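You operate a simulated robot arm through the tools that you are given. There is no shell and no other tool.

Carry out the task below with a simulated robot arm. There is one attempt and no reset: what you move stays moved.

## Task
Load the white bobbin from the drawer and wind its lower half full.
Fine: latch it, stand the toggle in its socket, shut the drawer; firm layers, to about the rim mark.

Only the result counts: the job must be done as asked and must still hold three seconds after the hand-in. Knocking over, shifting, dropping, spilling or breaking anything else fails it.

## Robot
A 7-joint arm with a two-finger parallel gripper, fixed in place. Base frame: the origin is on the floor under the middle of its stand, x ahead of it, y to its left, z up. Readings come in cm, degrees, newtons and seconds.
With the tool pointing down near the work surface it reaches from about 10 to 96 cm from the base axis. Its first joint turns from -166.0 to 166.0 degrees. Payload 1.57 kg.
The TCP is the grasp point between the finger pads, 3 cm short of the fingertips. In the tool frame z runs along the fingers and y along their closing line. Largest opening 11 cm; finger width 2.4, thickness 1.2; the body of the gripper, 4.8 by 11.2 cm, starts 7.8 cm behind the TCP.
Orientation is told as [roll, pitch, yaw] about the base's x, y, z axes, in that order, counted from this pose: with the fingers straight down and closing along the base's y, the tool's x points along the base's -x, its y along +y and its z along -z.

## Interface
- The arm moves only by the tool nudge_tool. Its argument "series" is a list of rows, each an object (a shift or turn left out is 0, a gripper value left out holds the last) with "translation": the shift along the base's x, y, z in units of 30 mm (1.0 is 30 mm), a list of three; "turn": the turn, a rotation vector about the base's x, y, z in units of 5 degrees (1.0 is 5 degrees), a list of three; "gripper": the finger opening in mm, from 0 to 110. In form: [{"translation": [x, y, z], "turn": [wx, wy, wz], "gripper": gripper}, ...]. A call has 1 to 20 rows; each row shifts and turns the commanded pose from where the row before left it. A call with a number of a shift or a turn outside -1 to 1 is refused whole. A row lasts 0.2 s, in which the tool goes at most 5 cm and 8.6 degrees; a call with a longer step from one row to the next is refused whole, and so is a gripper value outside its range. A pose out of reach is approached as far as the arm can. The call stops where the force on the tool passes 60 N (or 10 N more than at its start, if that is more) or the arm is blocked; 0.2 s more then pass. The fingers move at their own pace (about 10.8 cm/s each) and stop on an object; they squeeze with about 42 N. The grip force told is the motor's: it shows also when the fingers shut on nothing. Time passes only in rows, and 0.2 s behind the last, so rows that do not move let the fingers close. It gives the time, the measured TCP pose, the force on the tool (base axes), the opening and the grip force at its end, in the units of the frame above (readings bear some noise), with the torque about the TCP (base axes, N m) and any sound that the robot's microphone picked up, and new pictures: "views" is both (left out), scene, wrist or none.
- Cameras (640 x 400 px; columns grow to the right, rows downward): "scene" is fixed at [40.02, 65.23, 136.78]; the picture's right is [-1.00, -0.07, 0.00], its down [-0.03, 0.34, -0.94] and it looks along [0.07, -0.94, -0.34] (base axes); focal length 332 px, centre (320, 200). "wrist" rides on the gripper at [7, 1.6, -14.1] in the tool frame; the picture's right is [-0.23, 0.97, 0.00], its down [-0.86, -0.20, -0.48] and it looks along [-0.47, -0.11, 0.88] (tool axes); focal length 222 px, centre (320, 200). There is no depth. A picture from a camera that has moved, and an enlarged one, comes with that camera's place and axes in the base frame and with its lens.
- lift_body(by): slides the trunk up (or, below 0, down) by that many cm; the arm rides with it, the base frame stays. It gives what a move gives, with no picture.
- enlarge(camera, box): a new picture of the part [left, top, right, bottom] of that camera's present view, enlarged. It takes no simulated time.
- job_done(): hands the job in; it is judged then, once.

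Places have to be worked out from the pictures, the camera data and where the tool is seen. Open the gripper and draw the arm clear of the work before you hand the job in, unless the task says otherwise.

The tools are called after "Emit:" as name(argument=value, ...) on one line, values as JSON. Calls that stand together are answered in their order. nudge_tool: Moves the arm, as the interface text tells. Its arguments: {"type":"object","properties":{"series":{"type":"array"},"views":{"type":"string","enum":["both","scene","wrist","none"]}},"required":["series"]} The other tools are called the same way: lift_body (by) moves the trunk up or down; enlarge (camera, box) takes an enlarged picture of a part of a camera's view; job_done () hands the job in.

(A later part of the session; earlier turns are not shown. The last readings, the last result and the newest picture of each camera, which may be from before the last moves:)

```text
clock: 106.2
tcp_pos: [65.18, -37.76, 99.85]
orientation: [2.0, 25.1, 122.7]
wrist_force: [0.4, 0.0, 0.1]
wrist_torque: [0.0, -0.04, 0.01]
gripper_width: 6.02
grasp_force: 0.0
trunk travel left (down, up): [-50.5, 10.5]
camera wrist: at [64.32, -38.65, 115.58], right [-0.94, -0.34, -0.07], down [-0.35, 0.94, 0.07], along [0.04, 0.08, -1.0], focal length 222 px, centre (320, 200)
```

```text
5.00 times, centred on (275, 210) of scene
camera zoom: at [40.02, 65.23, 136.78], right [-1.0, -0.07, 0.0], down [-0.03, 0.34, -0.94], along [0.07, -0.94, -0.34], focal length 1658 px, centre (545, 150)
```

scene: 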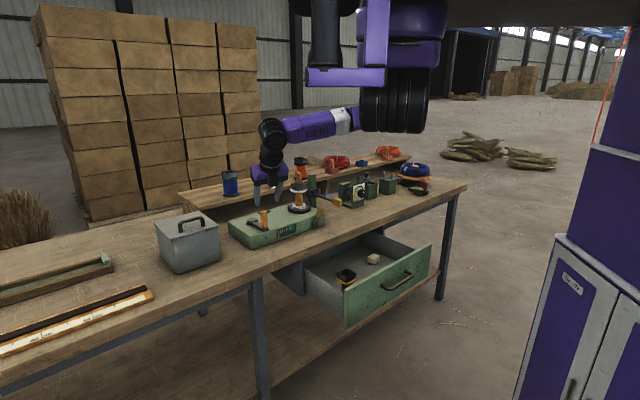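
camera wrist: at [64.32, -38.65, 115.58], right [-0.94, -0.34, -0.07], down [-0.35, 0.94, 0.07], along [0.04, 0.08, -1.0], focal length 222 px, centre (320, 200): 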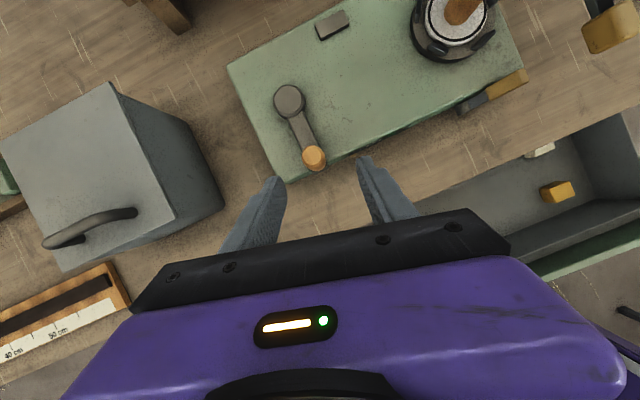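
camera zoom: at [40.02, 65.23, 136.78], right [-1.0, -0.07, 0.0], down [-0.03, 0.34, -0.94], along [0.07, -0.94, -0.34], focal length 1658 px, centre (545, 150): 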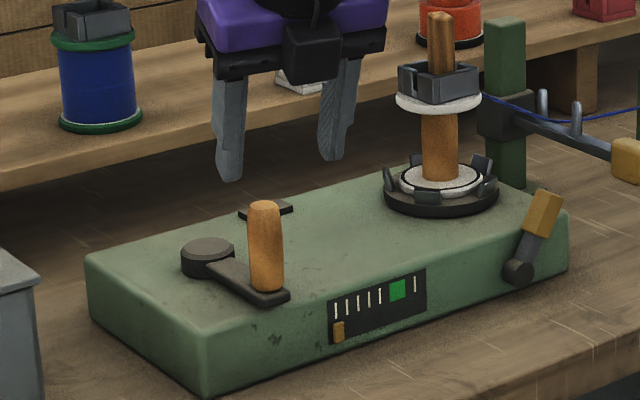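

The view is straight down: handle top at (67.3,-40.7), hub (72.9,-46.4), radius ≈8 cm. I descend onto the handle.

Emit:
nudge_tool(series=[{"translation": [0.17, -0.237, -0.67], "gripper": 50}, {"translation": [0.17, -0.237, -0.67]}, {"translation": [0.17, -0.237, -0.67]}, {"translation": [0.18, -0.237, -0.67]}])

Emit:
enlarge(camera="wrist", box=[240, 100, 400, 240])

Emit:
enlarge(camera="scene", box=[240, 180, 310, 240])

```text
clock: 107.2
tcp_pos: [67.36, -40.71, 91.78]
orientation: [1.9, 25.0, 122.8]
wrist_force: [0.5, -0.3, -0.5]
wrist_torque: [-0.03, -0.02, 0.01]
gripper_width: 5.01
grasp_force: 0.1
trunk travel left (down, up): [-50.5, 10.5]
camera wrist: at [66.5, -41.49, 107.46], right [-0.94, -0.34, -0.07], down [-0.35, 0.94, 0.06], along [0.04, 0.08, -1.0], focal length 222 px, centre (320, 200)
```

scene: 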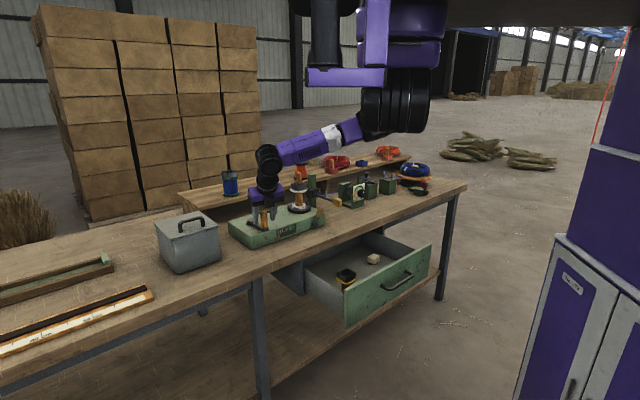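
wrist: 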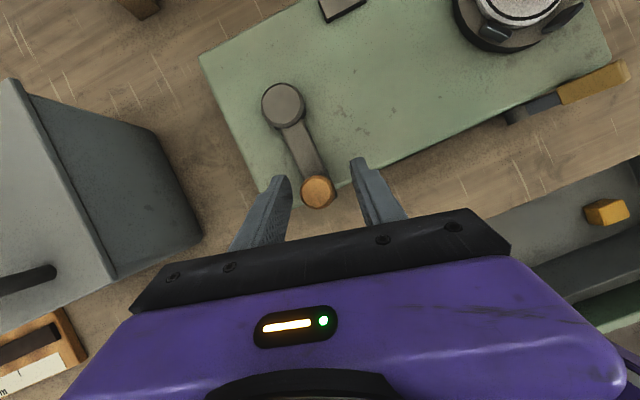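

```text
2.86 times, centred on (320, 170) of wrist
camera zoom: at [66.5, -41.49, 107.46], right [-0.94, -0.34, -0.07], down [-0.35, 0.94, 0.06], along [0.04, 0.08, -1.0], focal length 635 px, centre (320, 286)
```

zoom: 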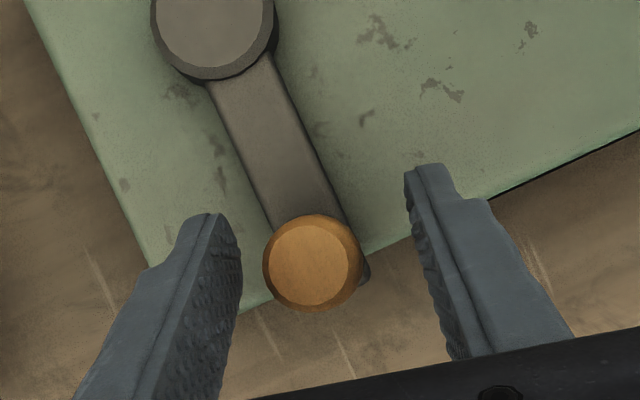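

```text
6.67 times, centred on (275, 210) of scene
camera zoom: at [40.02, 65.23, 136.78], right [-1.0, -0.07, 0.0], down [-0.03, 0.34, -0.94], along [0.07, -0.94, -0.34], focal length 2211 px, centre (620, 133)
```

zoom: 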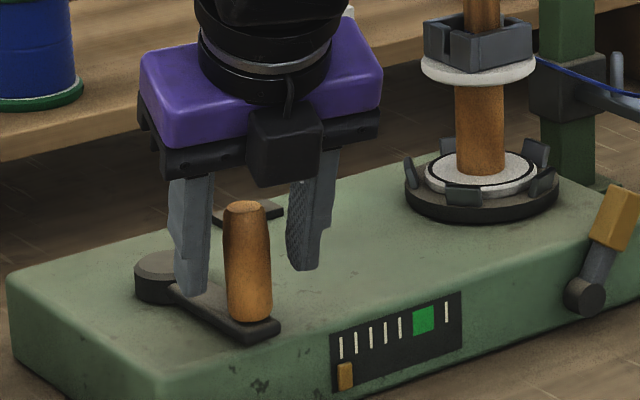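

The handle is well between the fingers. I close on it.

Emit:
nudge_tool(series=[{"gripper": 10}, {"gripper": 10}, {"gripper": 10}], views="none")

```text
clock: 108.0
tcp_pos: [67.4, -40.55, 91.64]
orientation: [1.9, 25.0, 122.7]
wrist_force: [2.5, -2.3, -6.4]
wrist_torque: [0.83, -1.73, -0.01]
gripper_width: 2.42
grasp_force: 36.0
trunk travel left (down, up): [-50.5, 10.5]
```

Gripped (2.42 cm). I try a 30° clockwise turn about the hub and read forces, sound and the gauge.

Emit:
nudge_tool(series=[{"translation": [0.352, 0.29, 0]}, {"translation": [0.397, 0.225, 0]}, {"translation": [0.43, 0.152, 0]}])

Emit:
enlarge(camera="scene", box=[240, 170, 340, 245])

```text
clock: 108.8
tcp_pos: [70.91, -38.51, 91.71]
orientation: [1.9, 25.1, 122.8]
wrist_force: [-1.6, 2.0, -3.1]
wrist_torque: [1.21, -1.12, -0.01]
gripper_width: 2.42
grasp_force: 35.9
trunk travel left (down, up): [-50.5, 10.5]
camera wrist: at [70.01, -39.34, 107.45], right [-0.94, -0.34, -0.07], down [-0.35, 0.94, 0.07], along [0.04, 0.09, -1.0], focal length 222 px, centre (320, 200)
```

scene: 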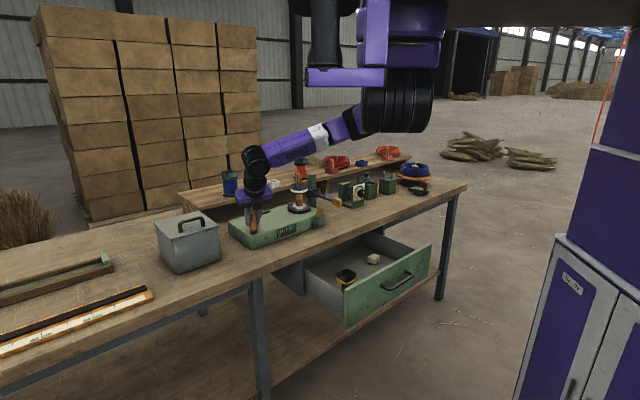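
wrist: 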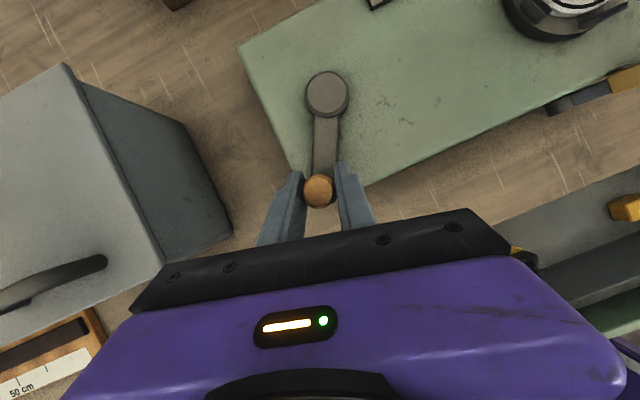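

```text
5.33 times, centred on (290, 208) of scene
camera zoom: at [40.02, 65.23, 136.78], right [-1.0, -0.07, 0.0], down [-0.03, 0.34, -0.94], along [0.07, -0.94, -0.34], focal length 1769 px, centre (480, 160)
```

zoom: 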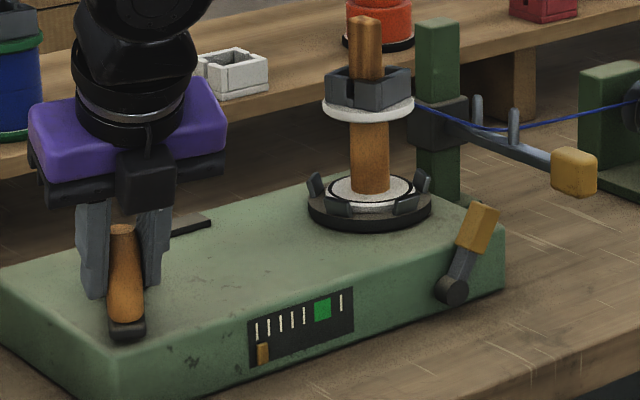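

The crank and the turntable turn freely. I continue clockwise half a turn in 20° steps and check reach and behaviour at the far side.

Emit:
nudge_tool(series=[{"translation": [0.906, 0.071, 0]}, {"translation": [0.876, -0.243, 0]}, {"translation": [0.74, -0.528, 0]}, {"translation": [0.515, -0.749, 0]}, {"translation": [0.227, -0.88, 0]}, {"translation": [-0.087, -0.905, 0]}, {"translation": [-0.391, -0.82, 0]}, {"translation": [-0.648, -0.637, 0]}, {"translation": [-0.827, -0.377, 0]}])

Emit:
enlarge(camera="scene", box=[250, 165, 350, 240])

```text
clock: 110.0
tcp_pos: [81.32, -43.48, 91.77]
orientation: [0.4, 25.1, 123.4]
wrist_force: [7.4, 3.5, -8.2]
wrist_torque: [0.29, -1.72, -0.01]
gripper_width: 2.33
grasp_force: 35.7
trunk travel left (down, up): [-50.5, 10.5]
stopped in row 5: the force on the tool passed its limit at 64 N (the readings are from after the stop); the commanded pose is now the measured one
camera wrist: at [80.18, -44.47, 107.42], right [-0.93, -0.36, -0.09], down [-0.37, 0.93, 0.07], along [0.06, 0.1, -0.99], focal length 222 px, centre (320, 200)
```

scene: 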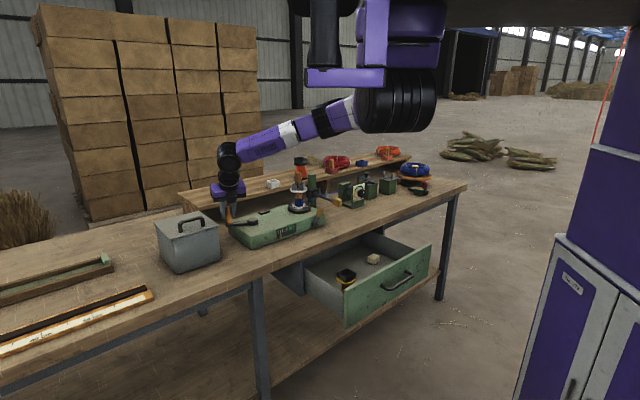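
wrist: 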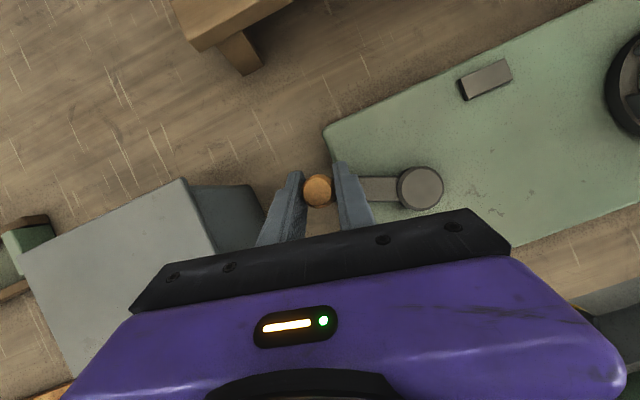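

```text
5.33 times, centred on (300, 202) of scene
camera zoom: at [40.02, 65.23, 136.78], right [-1.0, -0.07, 0.0], down [-0.03, 0.34, -0.94], along [0.07, -0.94, -0.34], focal length 1769 px, centre (427, 187)
```

zoom: 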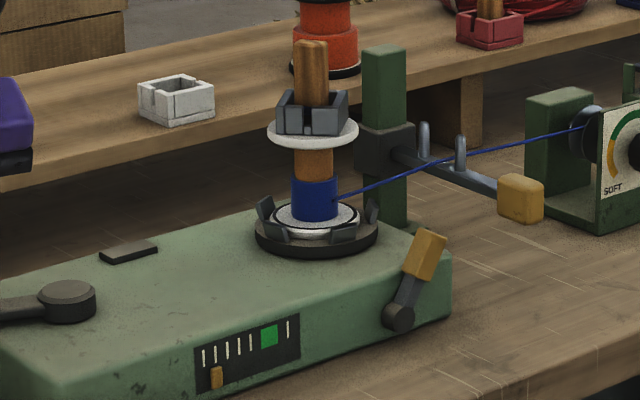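

Winding works: a blue layer appeared on exactly the lower half of the core with the guide where it is. The stop was due to my radius estimate; refitting gives hub (73.4,-46.65), r≈8.5. I check the gauge and bobbin close-up first.

Emit:
enlarge(camera="scene", box=[255, 205, 315, 245])

Emit:
enlarge(camera="scene", box=[280, 165, 340, 215])

Emit:
enlarge(camera="scene", box=[340, 160, 440, 220])

```text
10.00 times, centred on (285, 225) of scene
camera zoom: at [40.02, 65.23, 136.78], right [-1.0, -0.07, 0.0], down [-0.03, 0.34, -0.94], along [0.07, -0.94, -0.34], focal length 3317 px, centre (670, -50)
```

zoom: 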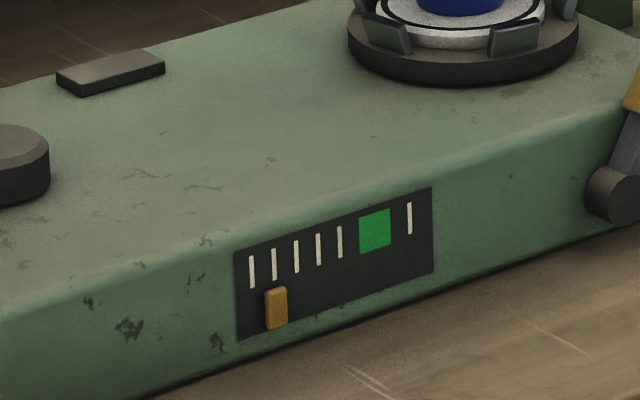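

```text
8.00 times, centred on (310, 190) of scene
camera zoom: at [40.02, 65.23, 136.78], right [-1.0, -0.07, 0.0], down [-0.03, 0.34, -0.94], along [0.07, -0.94, -0.34], focal length 2653 px, centre (400, 280)
```

zoom: 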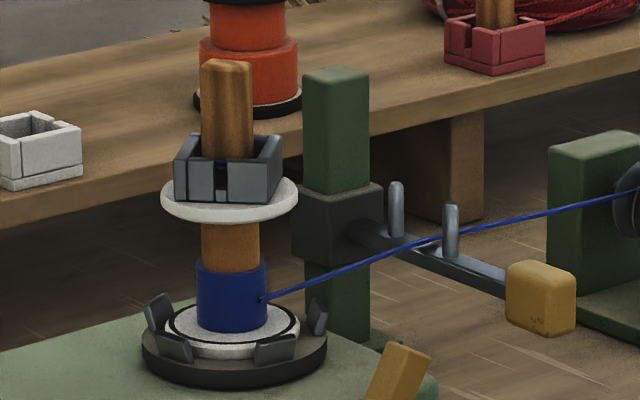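

```text
6.40 times, centred on (390, 190) of scene
camera zoom: at [40.02, 65.23, 136.78], right [-1.0, -0.07, 0.0], down [-0.03, 0.34, -0.94], along [0.07, -0.94, -0.34], focal length 2123 px, centre (-128, 264)
```

zoom: 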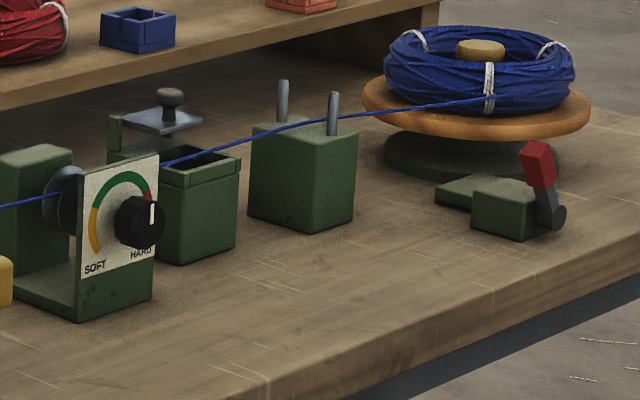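

The gauge slider moved about 18 px of the ~120 px to the green mark for ~112° of crank, so about two turns in total are needed. I continue clockwise 180° with the corrected radius.

Emit:
nudge_tool(series=[{"translation": [0.196, -0.864, 0]}, {"translation": [-0.08, -0.883, 0]}, {"translation": [-0.349, -0.815, 0]}, {"translation": [-0.584, -0.667, 0]}, {"translation": [-0.761, -0.454, 0]}, {"translation": [-0.864, -0.196, 0]}, {"translation": [-0.883, 0.08, 0]}, {"translation": [-0.815, 0.349, 0]}, {"translation": [-0.667, 0.584, 0]}, {"translation": [-0.454, 0.761, 0]}])

Emit:
enlarge(camera="scene", box=[255, 205, 315, 245])

Emit:
enlarge(camera="scene", box=[280, 165, 340, 215])

```text
clock: 112.2
tcp_pos: [65.68, -49.71, 91.82]
orientation: [0.4, 24.9, 123.6]
wrist_force: [25.5, 10.1, -23.9]
wrist_torque: [0.74, -0.48, 0.04]
gripper_width: 2.32
grasp_force: 35.2
trunk travel left (down, up): [-50.5, 10.5]
camera wrist: at [64.4, -50.8, 107.5], right [-0.93, -0.36, -0.09], down [-0.37, 0.93, 0.07], along [0.06, 0.1, -0.99], focal length 222 px, centre (320, 200)
```

scene: 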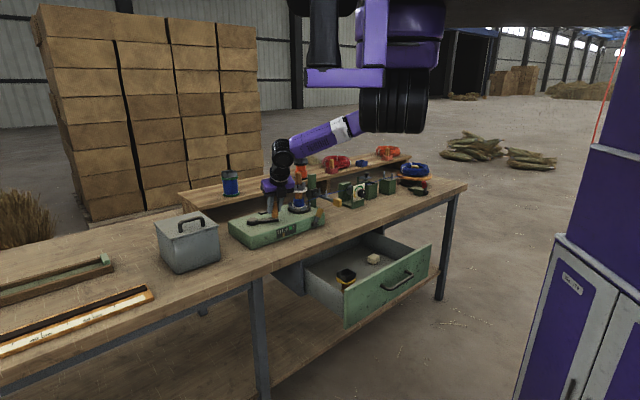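
wrist: 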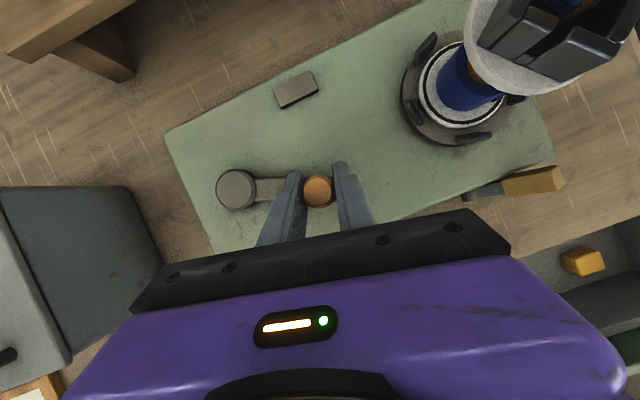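

```text
10.00 times, centred on (285, 225) of scene
camera zoom: at [40.02, 65.23, 136.78], right [-1.0, -0.07, 0.0], down [-0.03, 0.34, -0.94], along [0.07, -0.94, -0.34], focal length 3317 px, centre (670, -50)
```

zoom: 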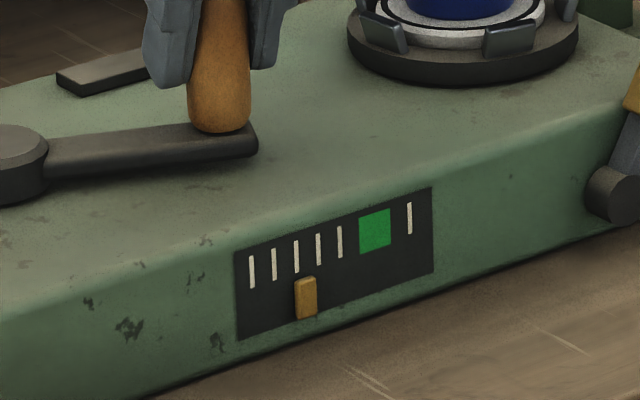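

```text
8.00 times, centred on (310, 190) of scene
camera zoom: at [40.02, 65.23, 136.78], right [-1.0, -0.07, 0.0], down [-0.03, 0.34, -0.94], along [0.07, -0.94, -0.34], focal length 2653 px, centre (400, 280)
```

zoom: 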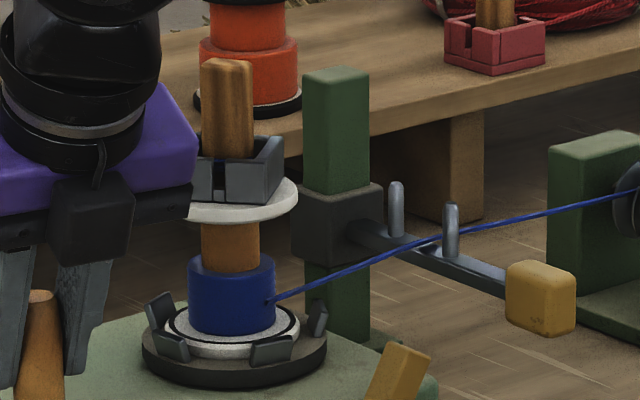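

Gauge at 306 px (green centre ≈375), layer radius 44 of ≈61 px to the rim mark; roughly 340–415° remain. I refine the circle (hub (73.5,-46.4), r≈8.35) and turn another ~200°.

Emit:
nudge_tool(series=[{"translation": [-0.12, 0.897, 0]}, {"translation": [0.064, 0.869, 0]}, {"translation": [0.329, 0.806, 0]}, {"translation": [0.562, 0.665, 0]}, {"translation": [0.74, 0.459, 0]}, {"translation": [0.846, 0.208, 0]}, {"translation": [0.869, -0.064, 0]}, {"translation": [0.806, -0.329, 0]}, {"translation": [0.665, -0.562, 0]}, {"translation": [0.459, -0.74, 0]}, {"translation": [0.208, -0.846, 0]}])

Emit:
enlarge(camera="scene", box=[255, 205, 315, 245])

Emit:
enlarge(camera="scene", box=[280, 165, 340, 215])

```text
clock: 114.6
tcp_pos: [81.98, -46.09, 91.9]
orientation: [0.5, 25.2, 123.4]
wrist_force: [20.6, -0.3, -7.2]
wrist_torque: [0.83, -1.52, 0.03]
gripper_width: 2.32
grasp_force: 35.7
trunk travel left (down, up): [-50.5, 10.5]
camera wrist: at [80.78, -47.16, 107.58], right [-0.93, -0.36, -0.09], down [-0.37, 0.93, 0.07], along [0.06, 0.09, -0.99], focal length 222 px, centre (320, 200)
```

scene: 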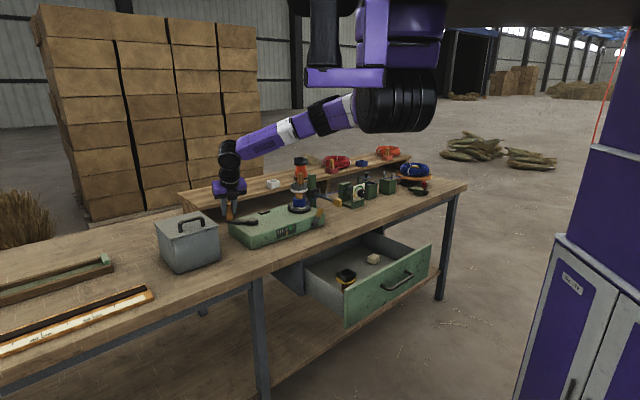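
wrist: 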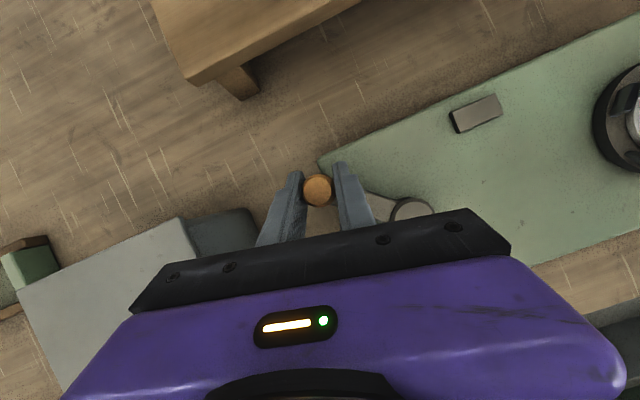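

```text
10.00 times, centred on (285, 225) of scene
camera zoom: at [40.02, 65.23, 136.78], right [-1.0, -0.07, 0.0], down [-0.03, 0.34, -0.94], along [0.07, -0.94, -0.34], focal length 3317 px, centre (670, -50)
```

zoom: 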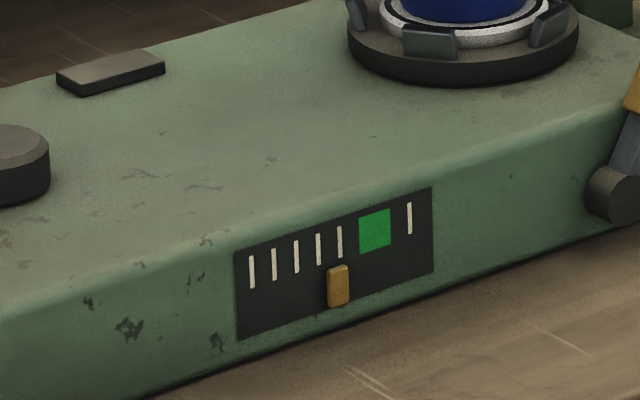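

```text
8.00 times, centred on (310, 190) of scene
camera zoom: at [40.02, 65.23, 136.78], right [-1.0, -0.07, 0.0], down [-0.03, 0.34, -0.94], along [0.07, -0.94, -0.34], focal length 2653 px, centre (400, 280)
```

zoom: 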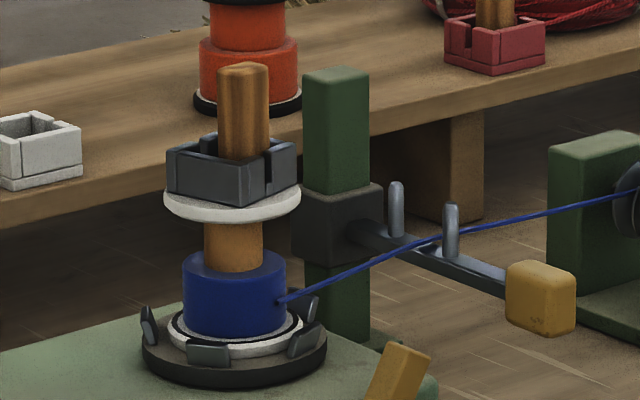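

Slider at 338, layer radius about 52 of ≈61. About 190–225° remain, so I do 162° and look again.

Emit:
nudge_tool(series=[{"translation": [-0.064, -0.869, 0]}, {"translation": [-0.329, -0.806, 0]}, {"translation": [-0.562, -0.665, 0]}, {"translation": [-0.74, -0.459, 0]}, {"translation": [-0.846, -0.208, 0]}, {"translation": [-0.869, 0.064, 0]}, {"translation": [-0.806, 0.329, 0]}, {"translation": [-0.665, 0.562, 0]}, {"translation": [-0.459, 0.74, 0]}], views="wrist")

Emit:
enlarge(camera="scene", box=[255, 205, 315, 245])

Emit:
enlarge(camera="scene", box=[280, 165, 340, 215])

Emit:
enlarge(camera="wrist", box=[380, 0, 600, 160])

```text
clock: 116.6
tcp_pos: [65.76, -49.87, 91.77]
orientation: [0.7, 25.1, 123.3]
wrist_force: [-11.0, -4.6, 21.9]
wrist_torque: [0.81, -0.94, -0.02]
gripper_width: 2.33
grasp_force: 35.4
trunk travel left (down, up): [-50.5, 10.5]
camera wrist: at [64.5, -50.85, 107.59], right [-0.93, -0.36, -0.09], down [-0.36, 0.93, 0.07], along [0.06, 0.09, -0.99], focal length 222 px, centre (320, 200)
```

wrist: 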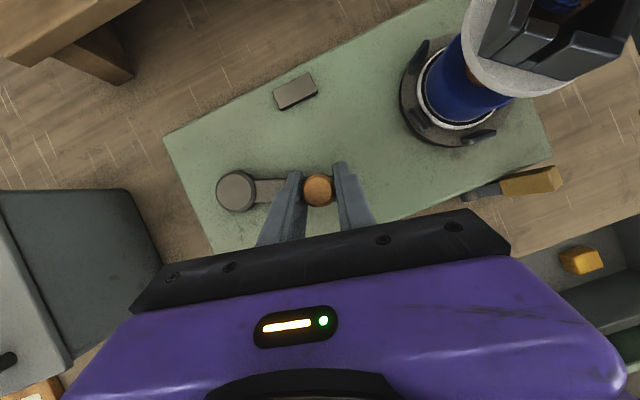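

```text
10.00 times, centred on (285, 225) of scene
camera zoom: at [40.02, 65.23, 136.78], right [-1.0, -0.07, 0.0], down [-0.03, 0.34, -0.94], along [0.07, -0.94, -0.34], focal length 3317 px, centre (670, -50)
```

zoom: 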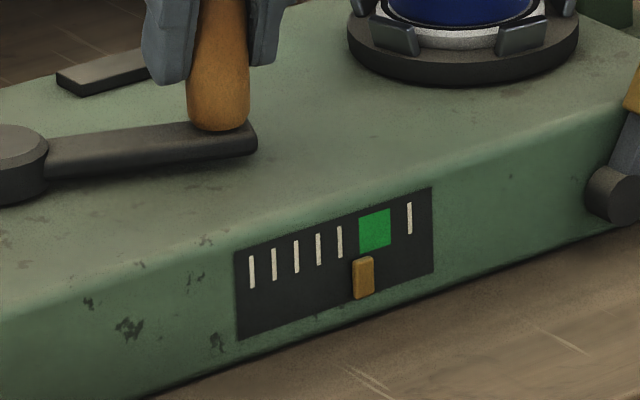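

```text
8.00 times, centred on (310, 190) of scene
camera zoom: at [40.02, 65.23, 136.78], right [-1.0, -0.07, 0.0], down [-0.03, 0.34, -0.94], along [0.07, -0.94, -0.34], focal length 2653 px, centre (400, 280)
```

zoom: 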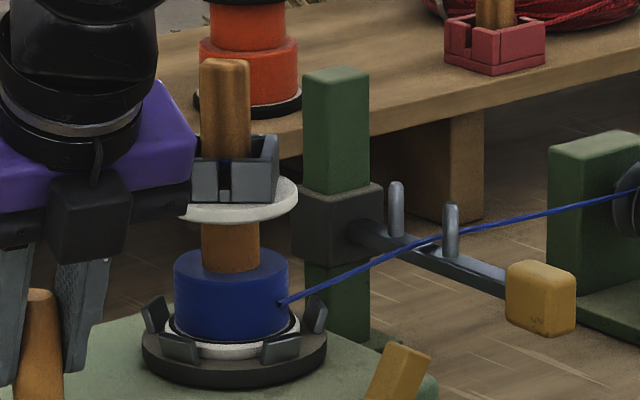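

```text
2.50 times, centred on (490, 80) of wrist
camera zoom: at [64.5, -50.85, 107.59], right [-0.93, -0.36, -0.09], down [-0.36, 0.93, 0.07], along [0.06, 0.09, -0.99], focal length 555 px, centre (-105, 500)
```

zoom: 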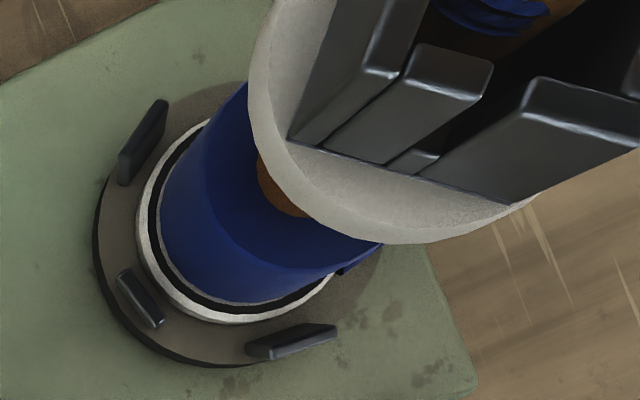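

The slider has just entered the green and the layer is just inside the black rim ring. I add 54° more to bring it to the mark/green centre.

Emit:
nudge_tool(series=[{"translation": [-0.208, 0.846, 0]}, {"translation": [0.064, 0.869, 0]}, {"translation": [0.329, 0.806, 0]}], views="wrist")

Emit:
enlarge(camera="scene", box=[255, 205, 315, 245])

Emit:
enlarge(camera="scene", box=[284, 185, 324, 213])

```text
clock: 117.4
tcp_pos: [66.21, -41.91, 91.82]
orientation: [0.5, 25.1, 123.5]
wrist_force: [11.1, -5.8, 15.0]
wrist_torque: [0.95, -0.65, 0.01]
gripper_width: 2.3
grasp_force: 35.2
trunk travel left (down, up): [-50.5, 10.5]
camera wrist: at [65.03, -43.1, 107.52], right [-0.93, -0.36, -0.09], down [-0.37, 0.93, 0.07], along [0.06, 0.1, -0.99], focal length 222 px, centre (320, 200)
```

wrist: 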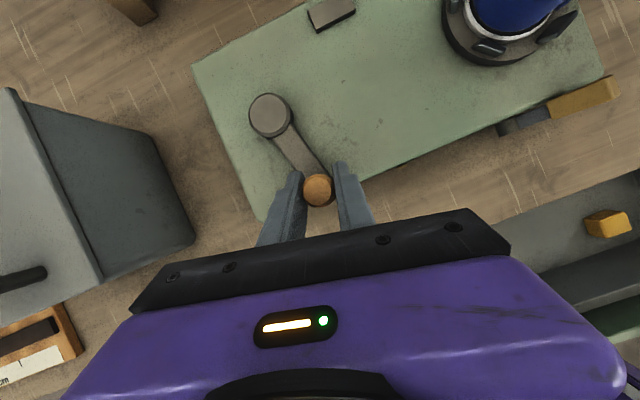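

```text
10.00 times, centred on (285, 225) of scene
camera zoom: at [40.02, 65.23, 136.78], right [-1.0, -0.07, 0.0], down [-0.03, 0.34, -0.94], along [0.07, -0.94, -0.34], focal length 3317 px, centre (670, -50)
```

zoom: 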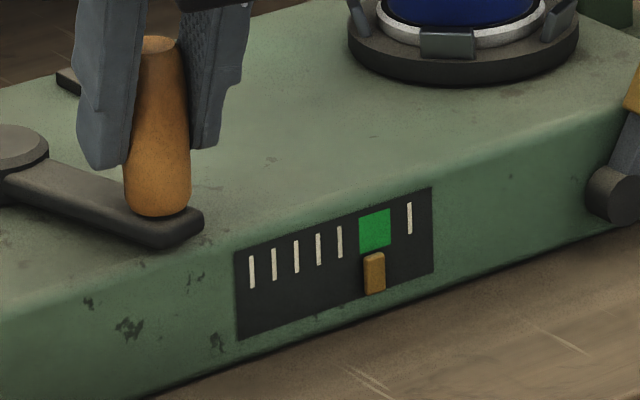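

```text
14.29 times, centred on (304, 199) of scene
camera zoom: at [40.02, 65.23, 136.78], right [-1.0, -0.07, 0.0], down [-0.03, 0.34, -0.94], along [0.07, -0.94, -0.34], focal length 4738 px, centre (549, 214)
```

zoom: 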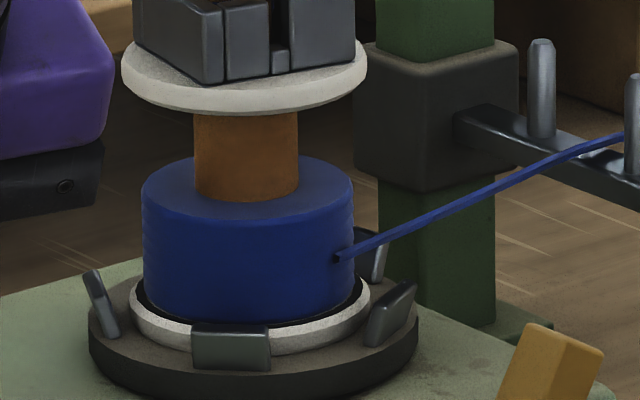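

The slider is centred under the green mark and the twine reaches the black rim ring on the lower half. I release the handle and withdraw along the tool axis.

Emit:
nudge_tool(series=[{"gripper": 35}, {"gripper": 52}, {"translation": [-0.2, 0.31, 0.8]}, {"translation": [-0.22, 0.34, 0.87]}, {"translation": [-0.22, 0.34, 0.87]}, {"translation": [-0.22, 0.34, 0.87]}])

Emit:
enlarge(camera="scene", box=[240, 170, 340, 245])

Emit:
enlarge(camera="scene", box=[280, 165, 330, 215])

```text
clock: 118.8
tcp_pos: [63.67, -38.15, 102.26]
orientation: [0.7, 25.0, 123.4]
wrist_force: [-0.2, 0.4, 0.2]
wrist_torque: [0.01, -0.02, -0.01]
gripper_width: 5.2
grasp_force: 0.1
trunk travel left (down, up): [-50.5, 10.5]
camera wrist: at [62.57, -39.18, 117.91], right [-0.93, -0.36, -0.09], down [-0.37, 0.93, 0.07], along [0.05, 0.1, -0.99], focal length 222 px, centre (320, 200)
```

scene: 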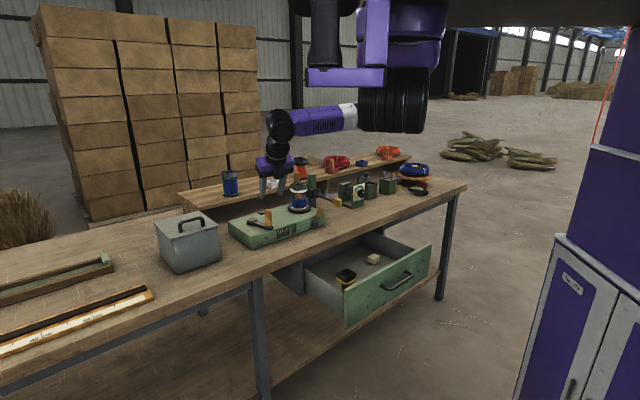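
wrist: 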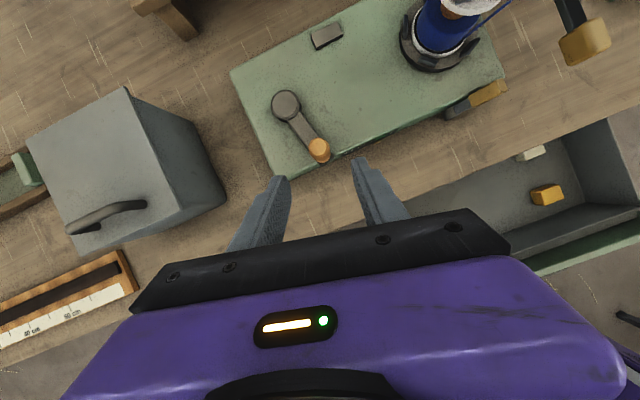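

```text
5.33 times, centred on (290, 208) of scene
camera zoom: at [40.02, 65.23, 136.78], right [-1.0, -0.07, 0.0], down [-0.03, 0.34, -0.94], along [0.07, -0.94, -0.34], focal length 1769 px, centre (480, 160)
```

zoom: 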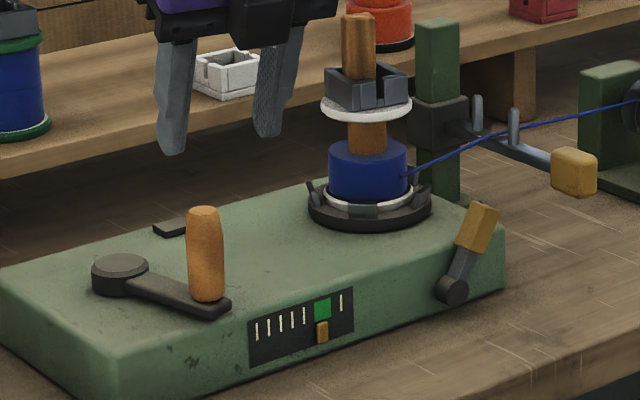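

```text
8.00 times, centred on (305, 190) of scene
camera zoom: at [40.02, 65.23, 136.78], right [-1.0, -0.07, 0.0], down [-0.03, 0.34, -0.94], along [0.07, -0.94, -0.34], focal length 2653 px, centre (440, 280)
```

zoom: 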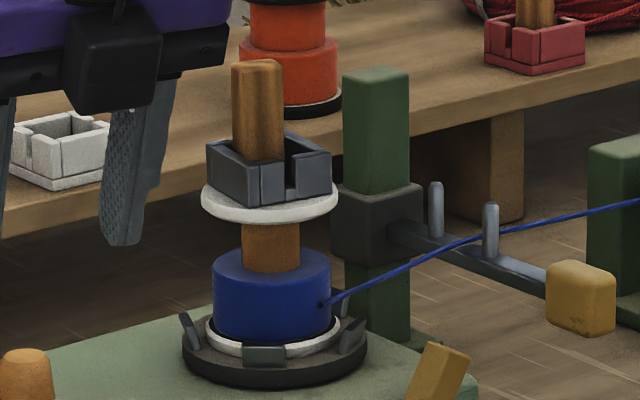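

Everything holds: toggle upright, layer at the rim ring, slider centred on green. Now to shut the drawer: I bring the tool vertical and turn back toward yaw 45° while moving to the space in front of the drawer.

Emit:
nudge_tool(series=[{"translation": [-0.6, 0.1, 0], "turn": [0.84, 0.54, 0], "gripper": 20}, {"translation": [-0.6, 0.1, 0], "turn": [0.84, 0.54, 0], "gripper": 0}, {"translation": [-0.6, 0.1, 0], "turn": [0.84, 0.54, 0]}, {"translation": [-0.6, 0, 0], "turn": [0.84, 0.54, 0]}, {"translation": [-0.6, 0, 0], "turn": [0.84, 0.54, 0]}, {"translation": [-0.4, 0, -0.1], "turn": [0, 0, -1]}, {"translation": [-0.4, 0, -0.1], "turn": [0, 0, -1]}, {"translation": [-0.4, 0, -0.1], "turn": [0, 0, -1]}, {"translation": [-0.4, 0, -0.1], "turn": [0, 0, -1]}, {"translation": [-0.4, 0, -0.1], "turn": [0, 0, -1]}, {"translation": [-0.4, 0, -0.1], "turn": [0, 0, -1]}, {"translation": [-0.4, 0, -0.1], "turn": [0, 0, -1]}, {"translation": [-0.4, 0, -0.1], "turn": [0, 0, -1]}])

```text
clock: 121.6
tcp_pos: [45.08, -37.16, 99.82]
orientation: [0.4, 0.2, 83.3]
wrist_force: [-0.2, -0.2, 0.0]
wrist_torque: [0.03, 0.0, 0.0]
gripper_width: 0.01
grasp_force: 20.9
trunk travel left (down, up): [-50.5, 10.5]
camera wrist: at [42.67, -43.89, 113.81], right [-0.94, 0.34, 0.01], down [0.3, 0.83, 0.48], along [0.16, 0.45, -0.88], focal length 222 px, centre (320, 200)
```

scene: 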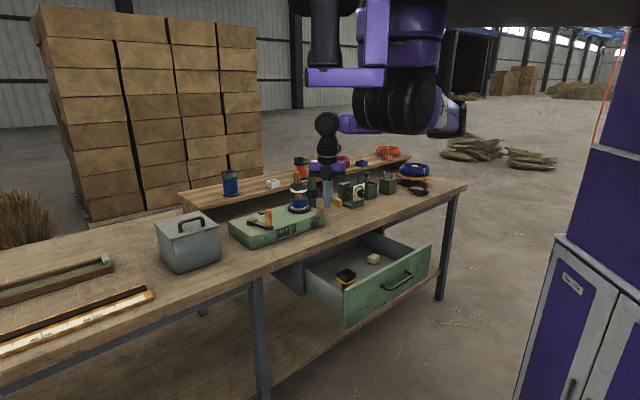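
wrist: 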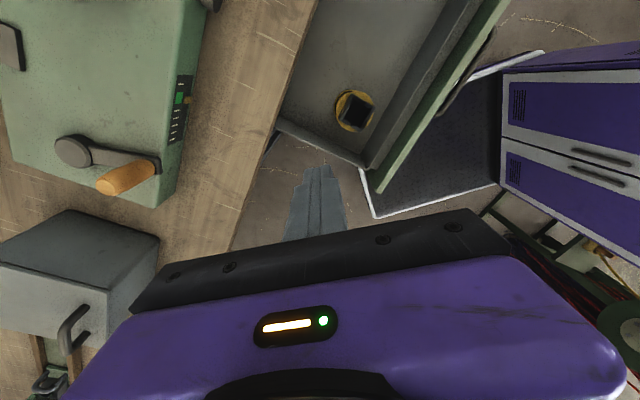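

I continue to yaw 45° and to a spot just in front of the drawer panel, at its centre.

Emit:
nudge_tool(series=[{"translation": [-0.83, -0.015, -0.3], "turn": [0, 0, -1]}, {"translation": [-0.83, -0.015, -0.3], "turn": [0, 0, -1]}, {"translation": [-0.83, -0.015, -0.3], "turn": [0, 0, -1]}, {"translation": [-0.83, -0.015, -0.3], "turn": [0, 0, -1]}, {"translation": [-0.83, -0.015, -0.3], "turn": [0, 0, -1]}, {"translation": [-0.83, -0.015, -0.3], "turn": [0, 0, -1]}, {"translation": [-0.83, -0.015, -0.3], "turn": [0, 0, -1]}, {"translation": [-0.83, -0.015, -0.3], "turn": [0, 0, -0.66]}, {"translation": [-0.83, -0.015, -0.3]}, {"translation": [-0.8, -0.015, -0.3]}])

Emit:
enlarge(camera="wrist", box=[240, 60, 460, 240])

```text
clock: 123.8
tcp_pos: [20.07, -37.47, 90.51]
orientation: [0.4, 0.1, 45.0]
wrist_force: [0.2, 0.0, -0.5]
wrist_torque: [0.0, 0.02, 0.01]
gripper_width: 0.0
grasp_force: 21.7
trunk travel left (down, up): [-50.5, 10.5]
camera wrist: at [14.02, -41.29, 104.65], right [-0.53, 0.85, 0.01], down [0.75, 0.46, 0.47], along [0.4, 0.26, -0.88], focal length 222 px, centre (320, 200)
```

scene: 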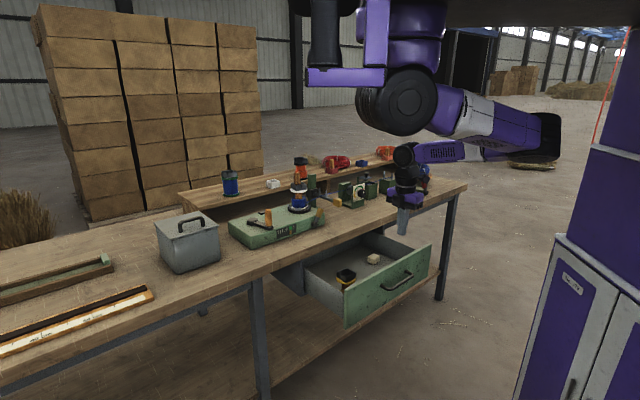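
wrist: 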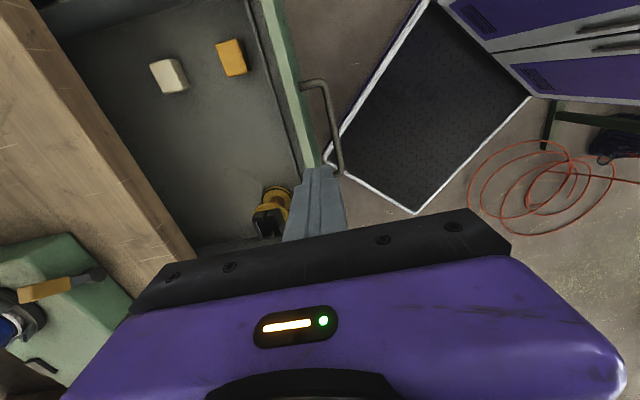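

```text
2.22 times, centred on (350, 150) of wrist
camera zoom: at [14.02, -41.29, 104.65], right [-0.53, 0.85, 0.01], down [0.75, 0.46, 0.47], along [0.4, 0.26, -0.88], focal length 494 px, centre (253, 311)
```

zoom: 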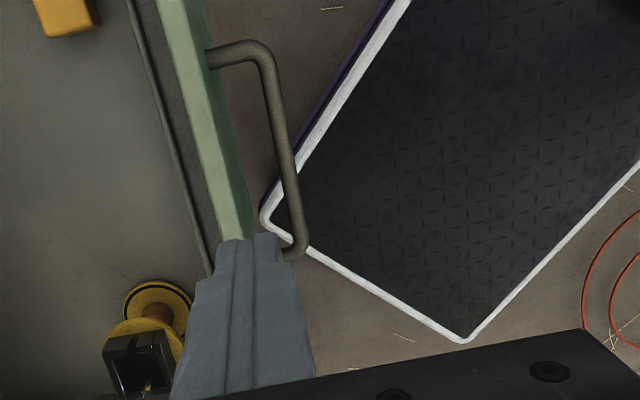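

Panel face is at e2≈41.5–42 and the bar at 38.3. I shift 0.9 cm back so the closed fingers come down just in front of the panel, above the bar level.

Emit:
nudge_tool(series=[{"translation": [-0.21, 0.21, 0]}, {"translation": [0, 0, -0.9]}, {"translation": [0, 0, -0.9]}, {"translation": [0, 0, -0.9]}, {"translation": [0, 0, -0.9]}, {"translation": [0, 0, -0.8]}, {"translation": [0, 0, -0.6]}])

Emit:
enlarge(camera="wrist", box=[240, 60, 460, 240])

Emit:
enlarge(camera="scene", box=[340, 200, 460, 320])

```text
clock: 125.4
tcp_pos: [19.59, -37.17, 75.65]
orientation: [0.5, 0.1, 45.0]
wrist_force: [-0.3, -0.2, 0.2]
wrist_torque: [0.01, -0.01, 0.01]
gripper_width: 0.0
grasp_force: 21.3
trunk travel left (down, up): [-50.5, 10.5]
camera wrist: at [13.55, -41.02, 89.62], right [-0.53, 0.85, 0.01], down [0.75, 0.46, 0.48], along [0.4, 0.26, -0.88], focal length 222 px, centre (320, 200)
```

scene: 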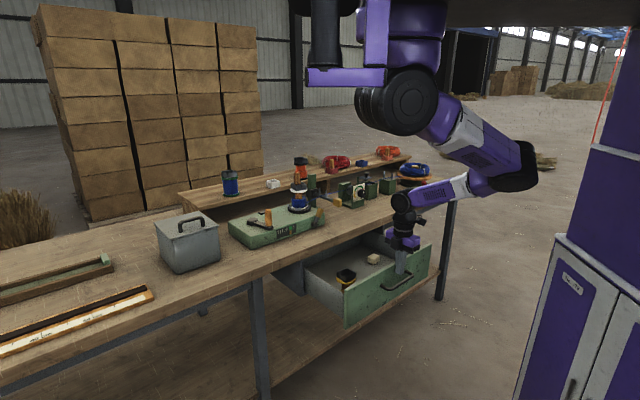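
wrist: 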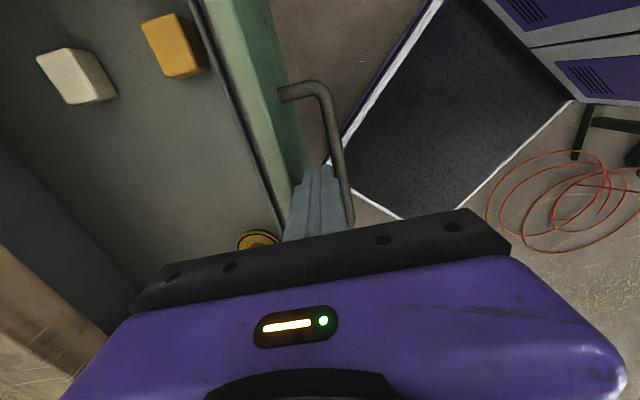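

```text
2.22 times, centred on (350, 150) of wrist
camera zoom: at [13.55, -41.02, 89.62], right [-0.53, 0.85, 0.01], down [0.75, 0.46, 0.48], along [0.4, 0.26, -0.88], focal length 494 px, centre (253, 311)
```

zoom: 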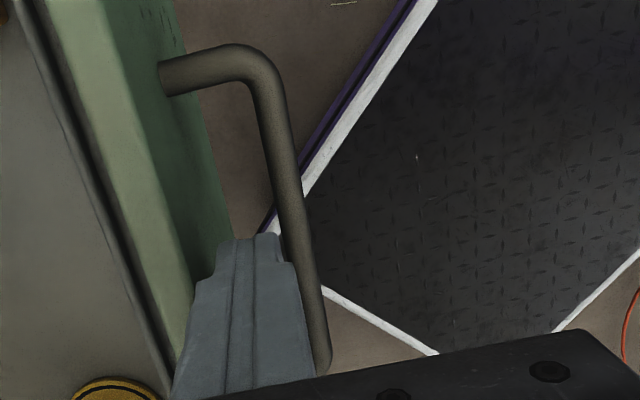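

```text
3.33 times, centred on (400, 260) of scene
camera zoom: at [40.02, 65.23, 136.78], right [-1.0, -0.07, 0.0], down [-0.03, 0.34, -0.94], along [0.07, -0.94, -0.34], focal length 1106 px, centre (53, 0)
```

zoom: 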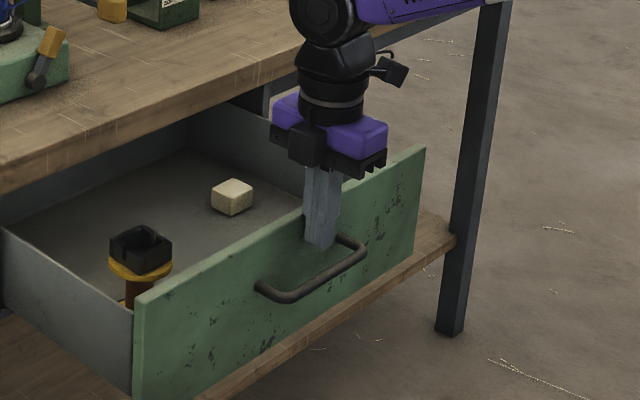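

The fingers are between the bar and the panel, at its middle. I push the drawer closed at the same gentle speed I opened it.

Emit:
nudge_tool(series=[{"translation": [0.2, -0.2, 0]}, {"translation": [0.3, -0.3, 0]}, {"translation": [0.35, -0.35, 0]}, {"translation": [0.35, -0.35, 0]}, {"translation": [0.35, -0.35, 0]}, {"translation": [0.35, -0.35, 0]}, {"translation": [0.35, -0.35, 0]}, {"translation": [0.35, -0.35, 0]}, {"translation": [0.35, -0.35, 0]}, {"translation": [0.35, -0.35, 0]}, {"translation": [0.35, -0.35, 0]}, {"translation": [0.35, -0.35, 0]}, {"translation": [0.35, -0.35, 0]}])

```text
clock: 128.2
tcp_pos: [32.64, -50.19, 75.87]
orientation: [0.2, 0.1, 45.1]
wrist_force: [0.2, -0.5, -0.3]
wrist_torque: [-0.02, -0.03, 0.0]
gripper_width: 0.01
grasp_force: 21.1
trunk travel left (down, up): [-50.5, 10.5]
camera wrist: at [26.58, -54.01, 89.94], right [-0.53, 0.85, 0.0], down [0.75, 0.46, 0.48], along [0.4, 0.26, -0.88], focal length 222 px, centre (320, 200)
```

scene: 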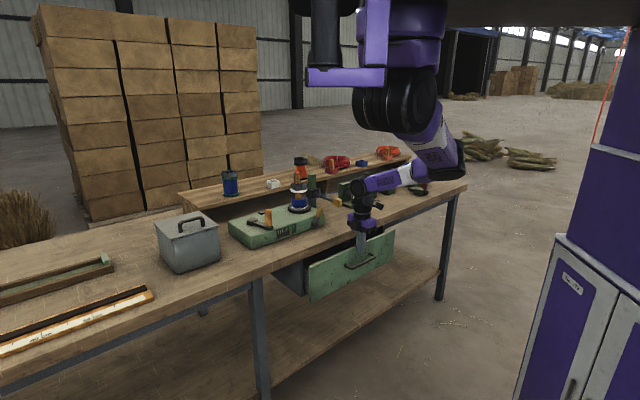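
wrist: 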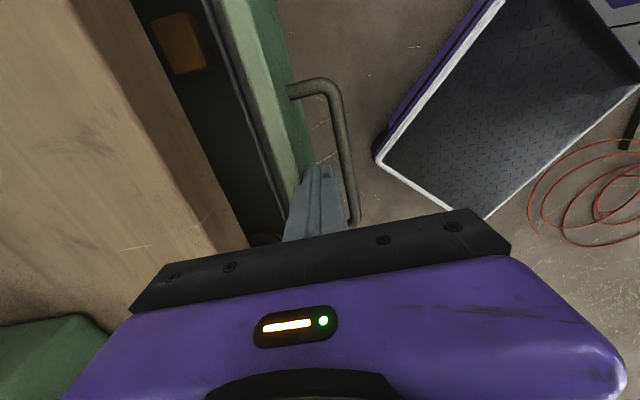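

About 4–5 cm remain. I push on with smaller steps to the stop.

Emit:
nudge_tool(series=[{"translation": [0.3, -0.3, 0]}, {"translation": [0.3, -0.3, 0]}, {"translation": [0.25, -0.25, 0]}, {"translation": [0.15, -0.15, 0]}, {"translation": [0.1, -0.1, 0]}, {"translation": [0.05, -0.05, 0]}])

Emit:
enlarge(camera="scene", box=[280, 200, 420, 310])

```text
clock: 129.6
tcp_pos: [35.66, -53.18, 75.52]
orientation: [1.1, 0.1, 44.9]
wrist_force: [-29.9, 32.8, 13.0]
wrist_torque: [0.02, -0.2, 0.5]
gripper_width: 0.0
grasp_force: 21.4
trunk travel left (down, up): [-50.5, 10.5]
camera wrist: at [29.73, -57.12, 89.69], right [-0.53, 0.85, 0.02], down [0.75, 0.46, 0.47], along [0.39, 0.26, -0.88], focal length 222 px, centre (320, 200)
```

scene: 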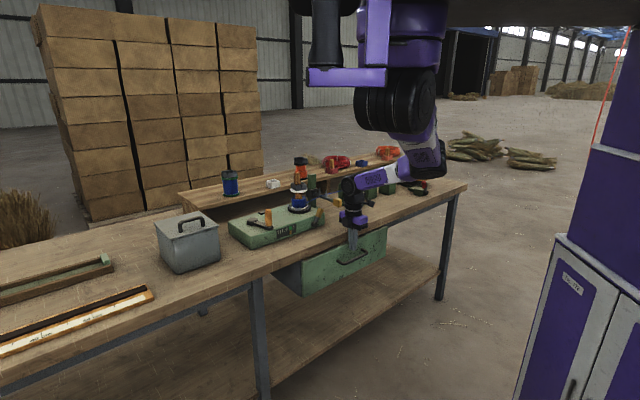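
wrist: 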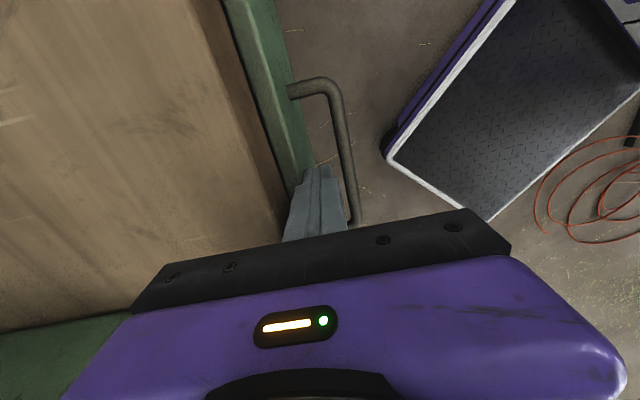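

```text
3.64 times, centred on (350, 255) of scene
camera zoom: at [40.02, 65.23, 136.78], right [-1.0, -0.07, 0.0], down [-0.03, 0.34, -0.94], along [0.07, -0.94, -0.34], focal length 1206 px, centre (211, 0)
```

zoom: 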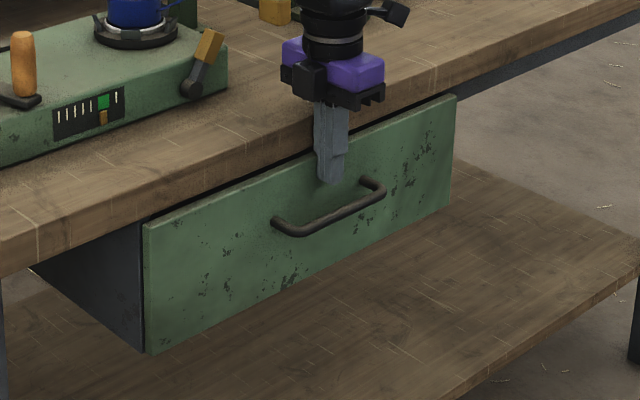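

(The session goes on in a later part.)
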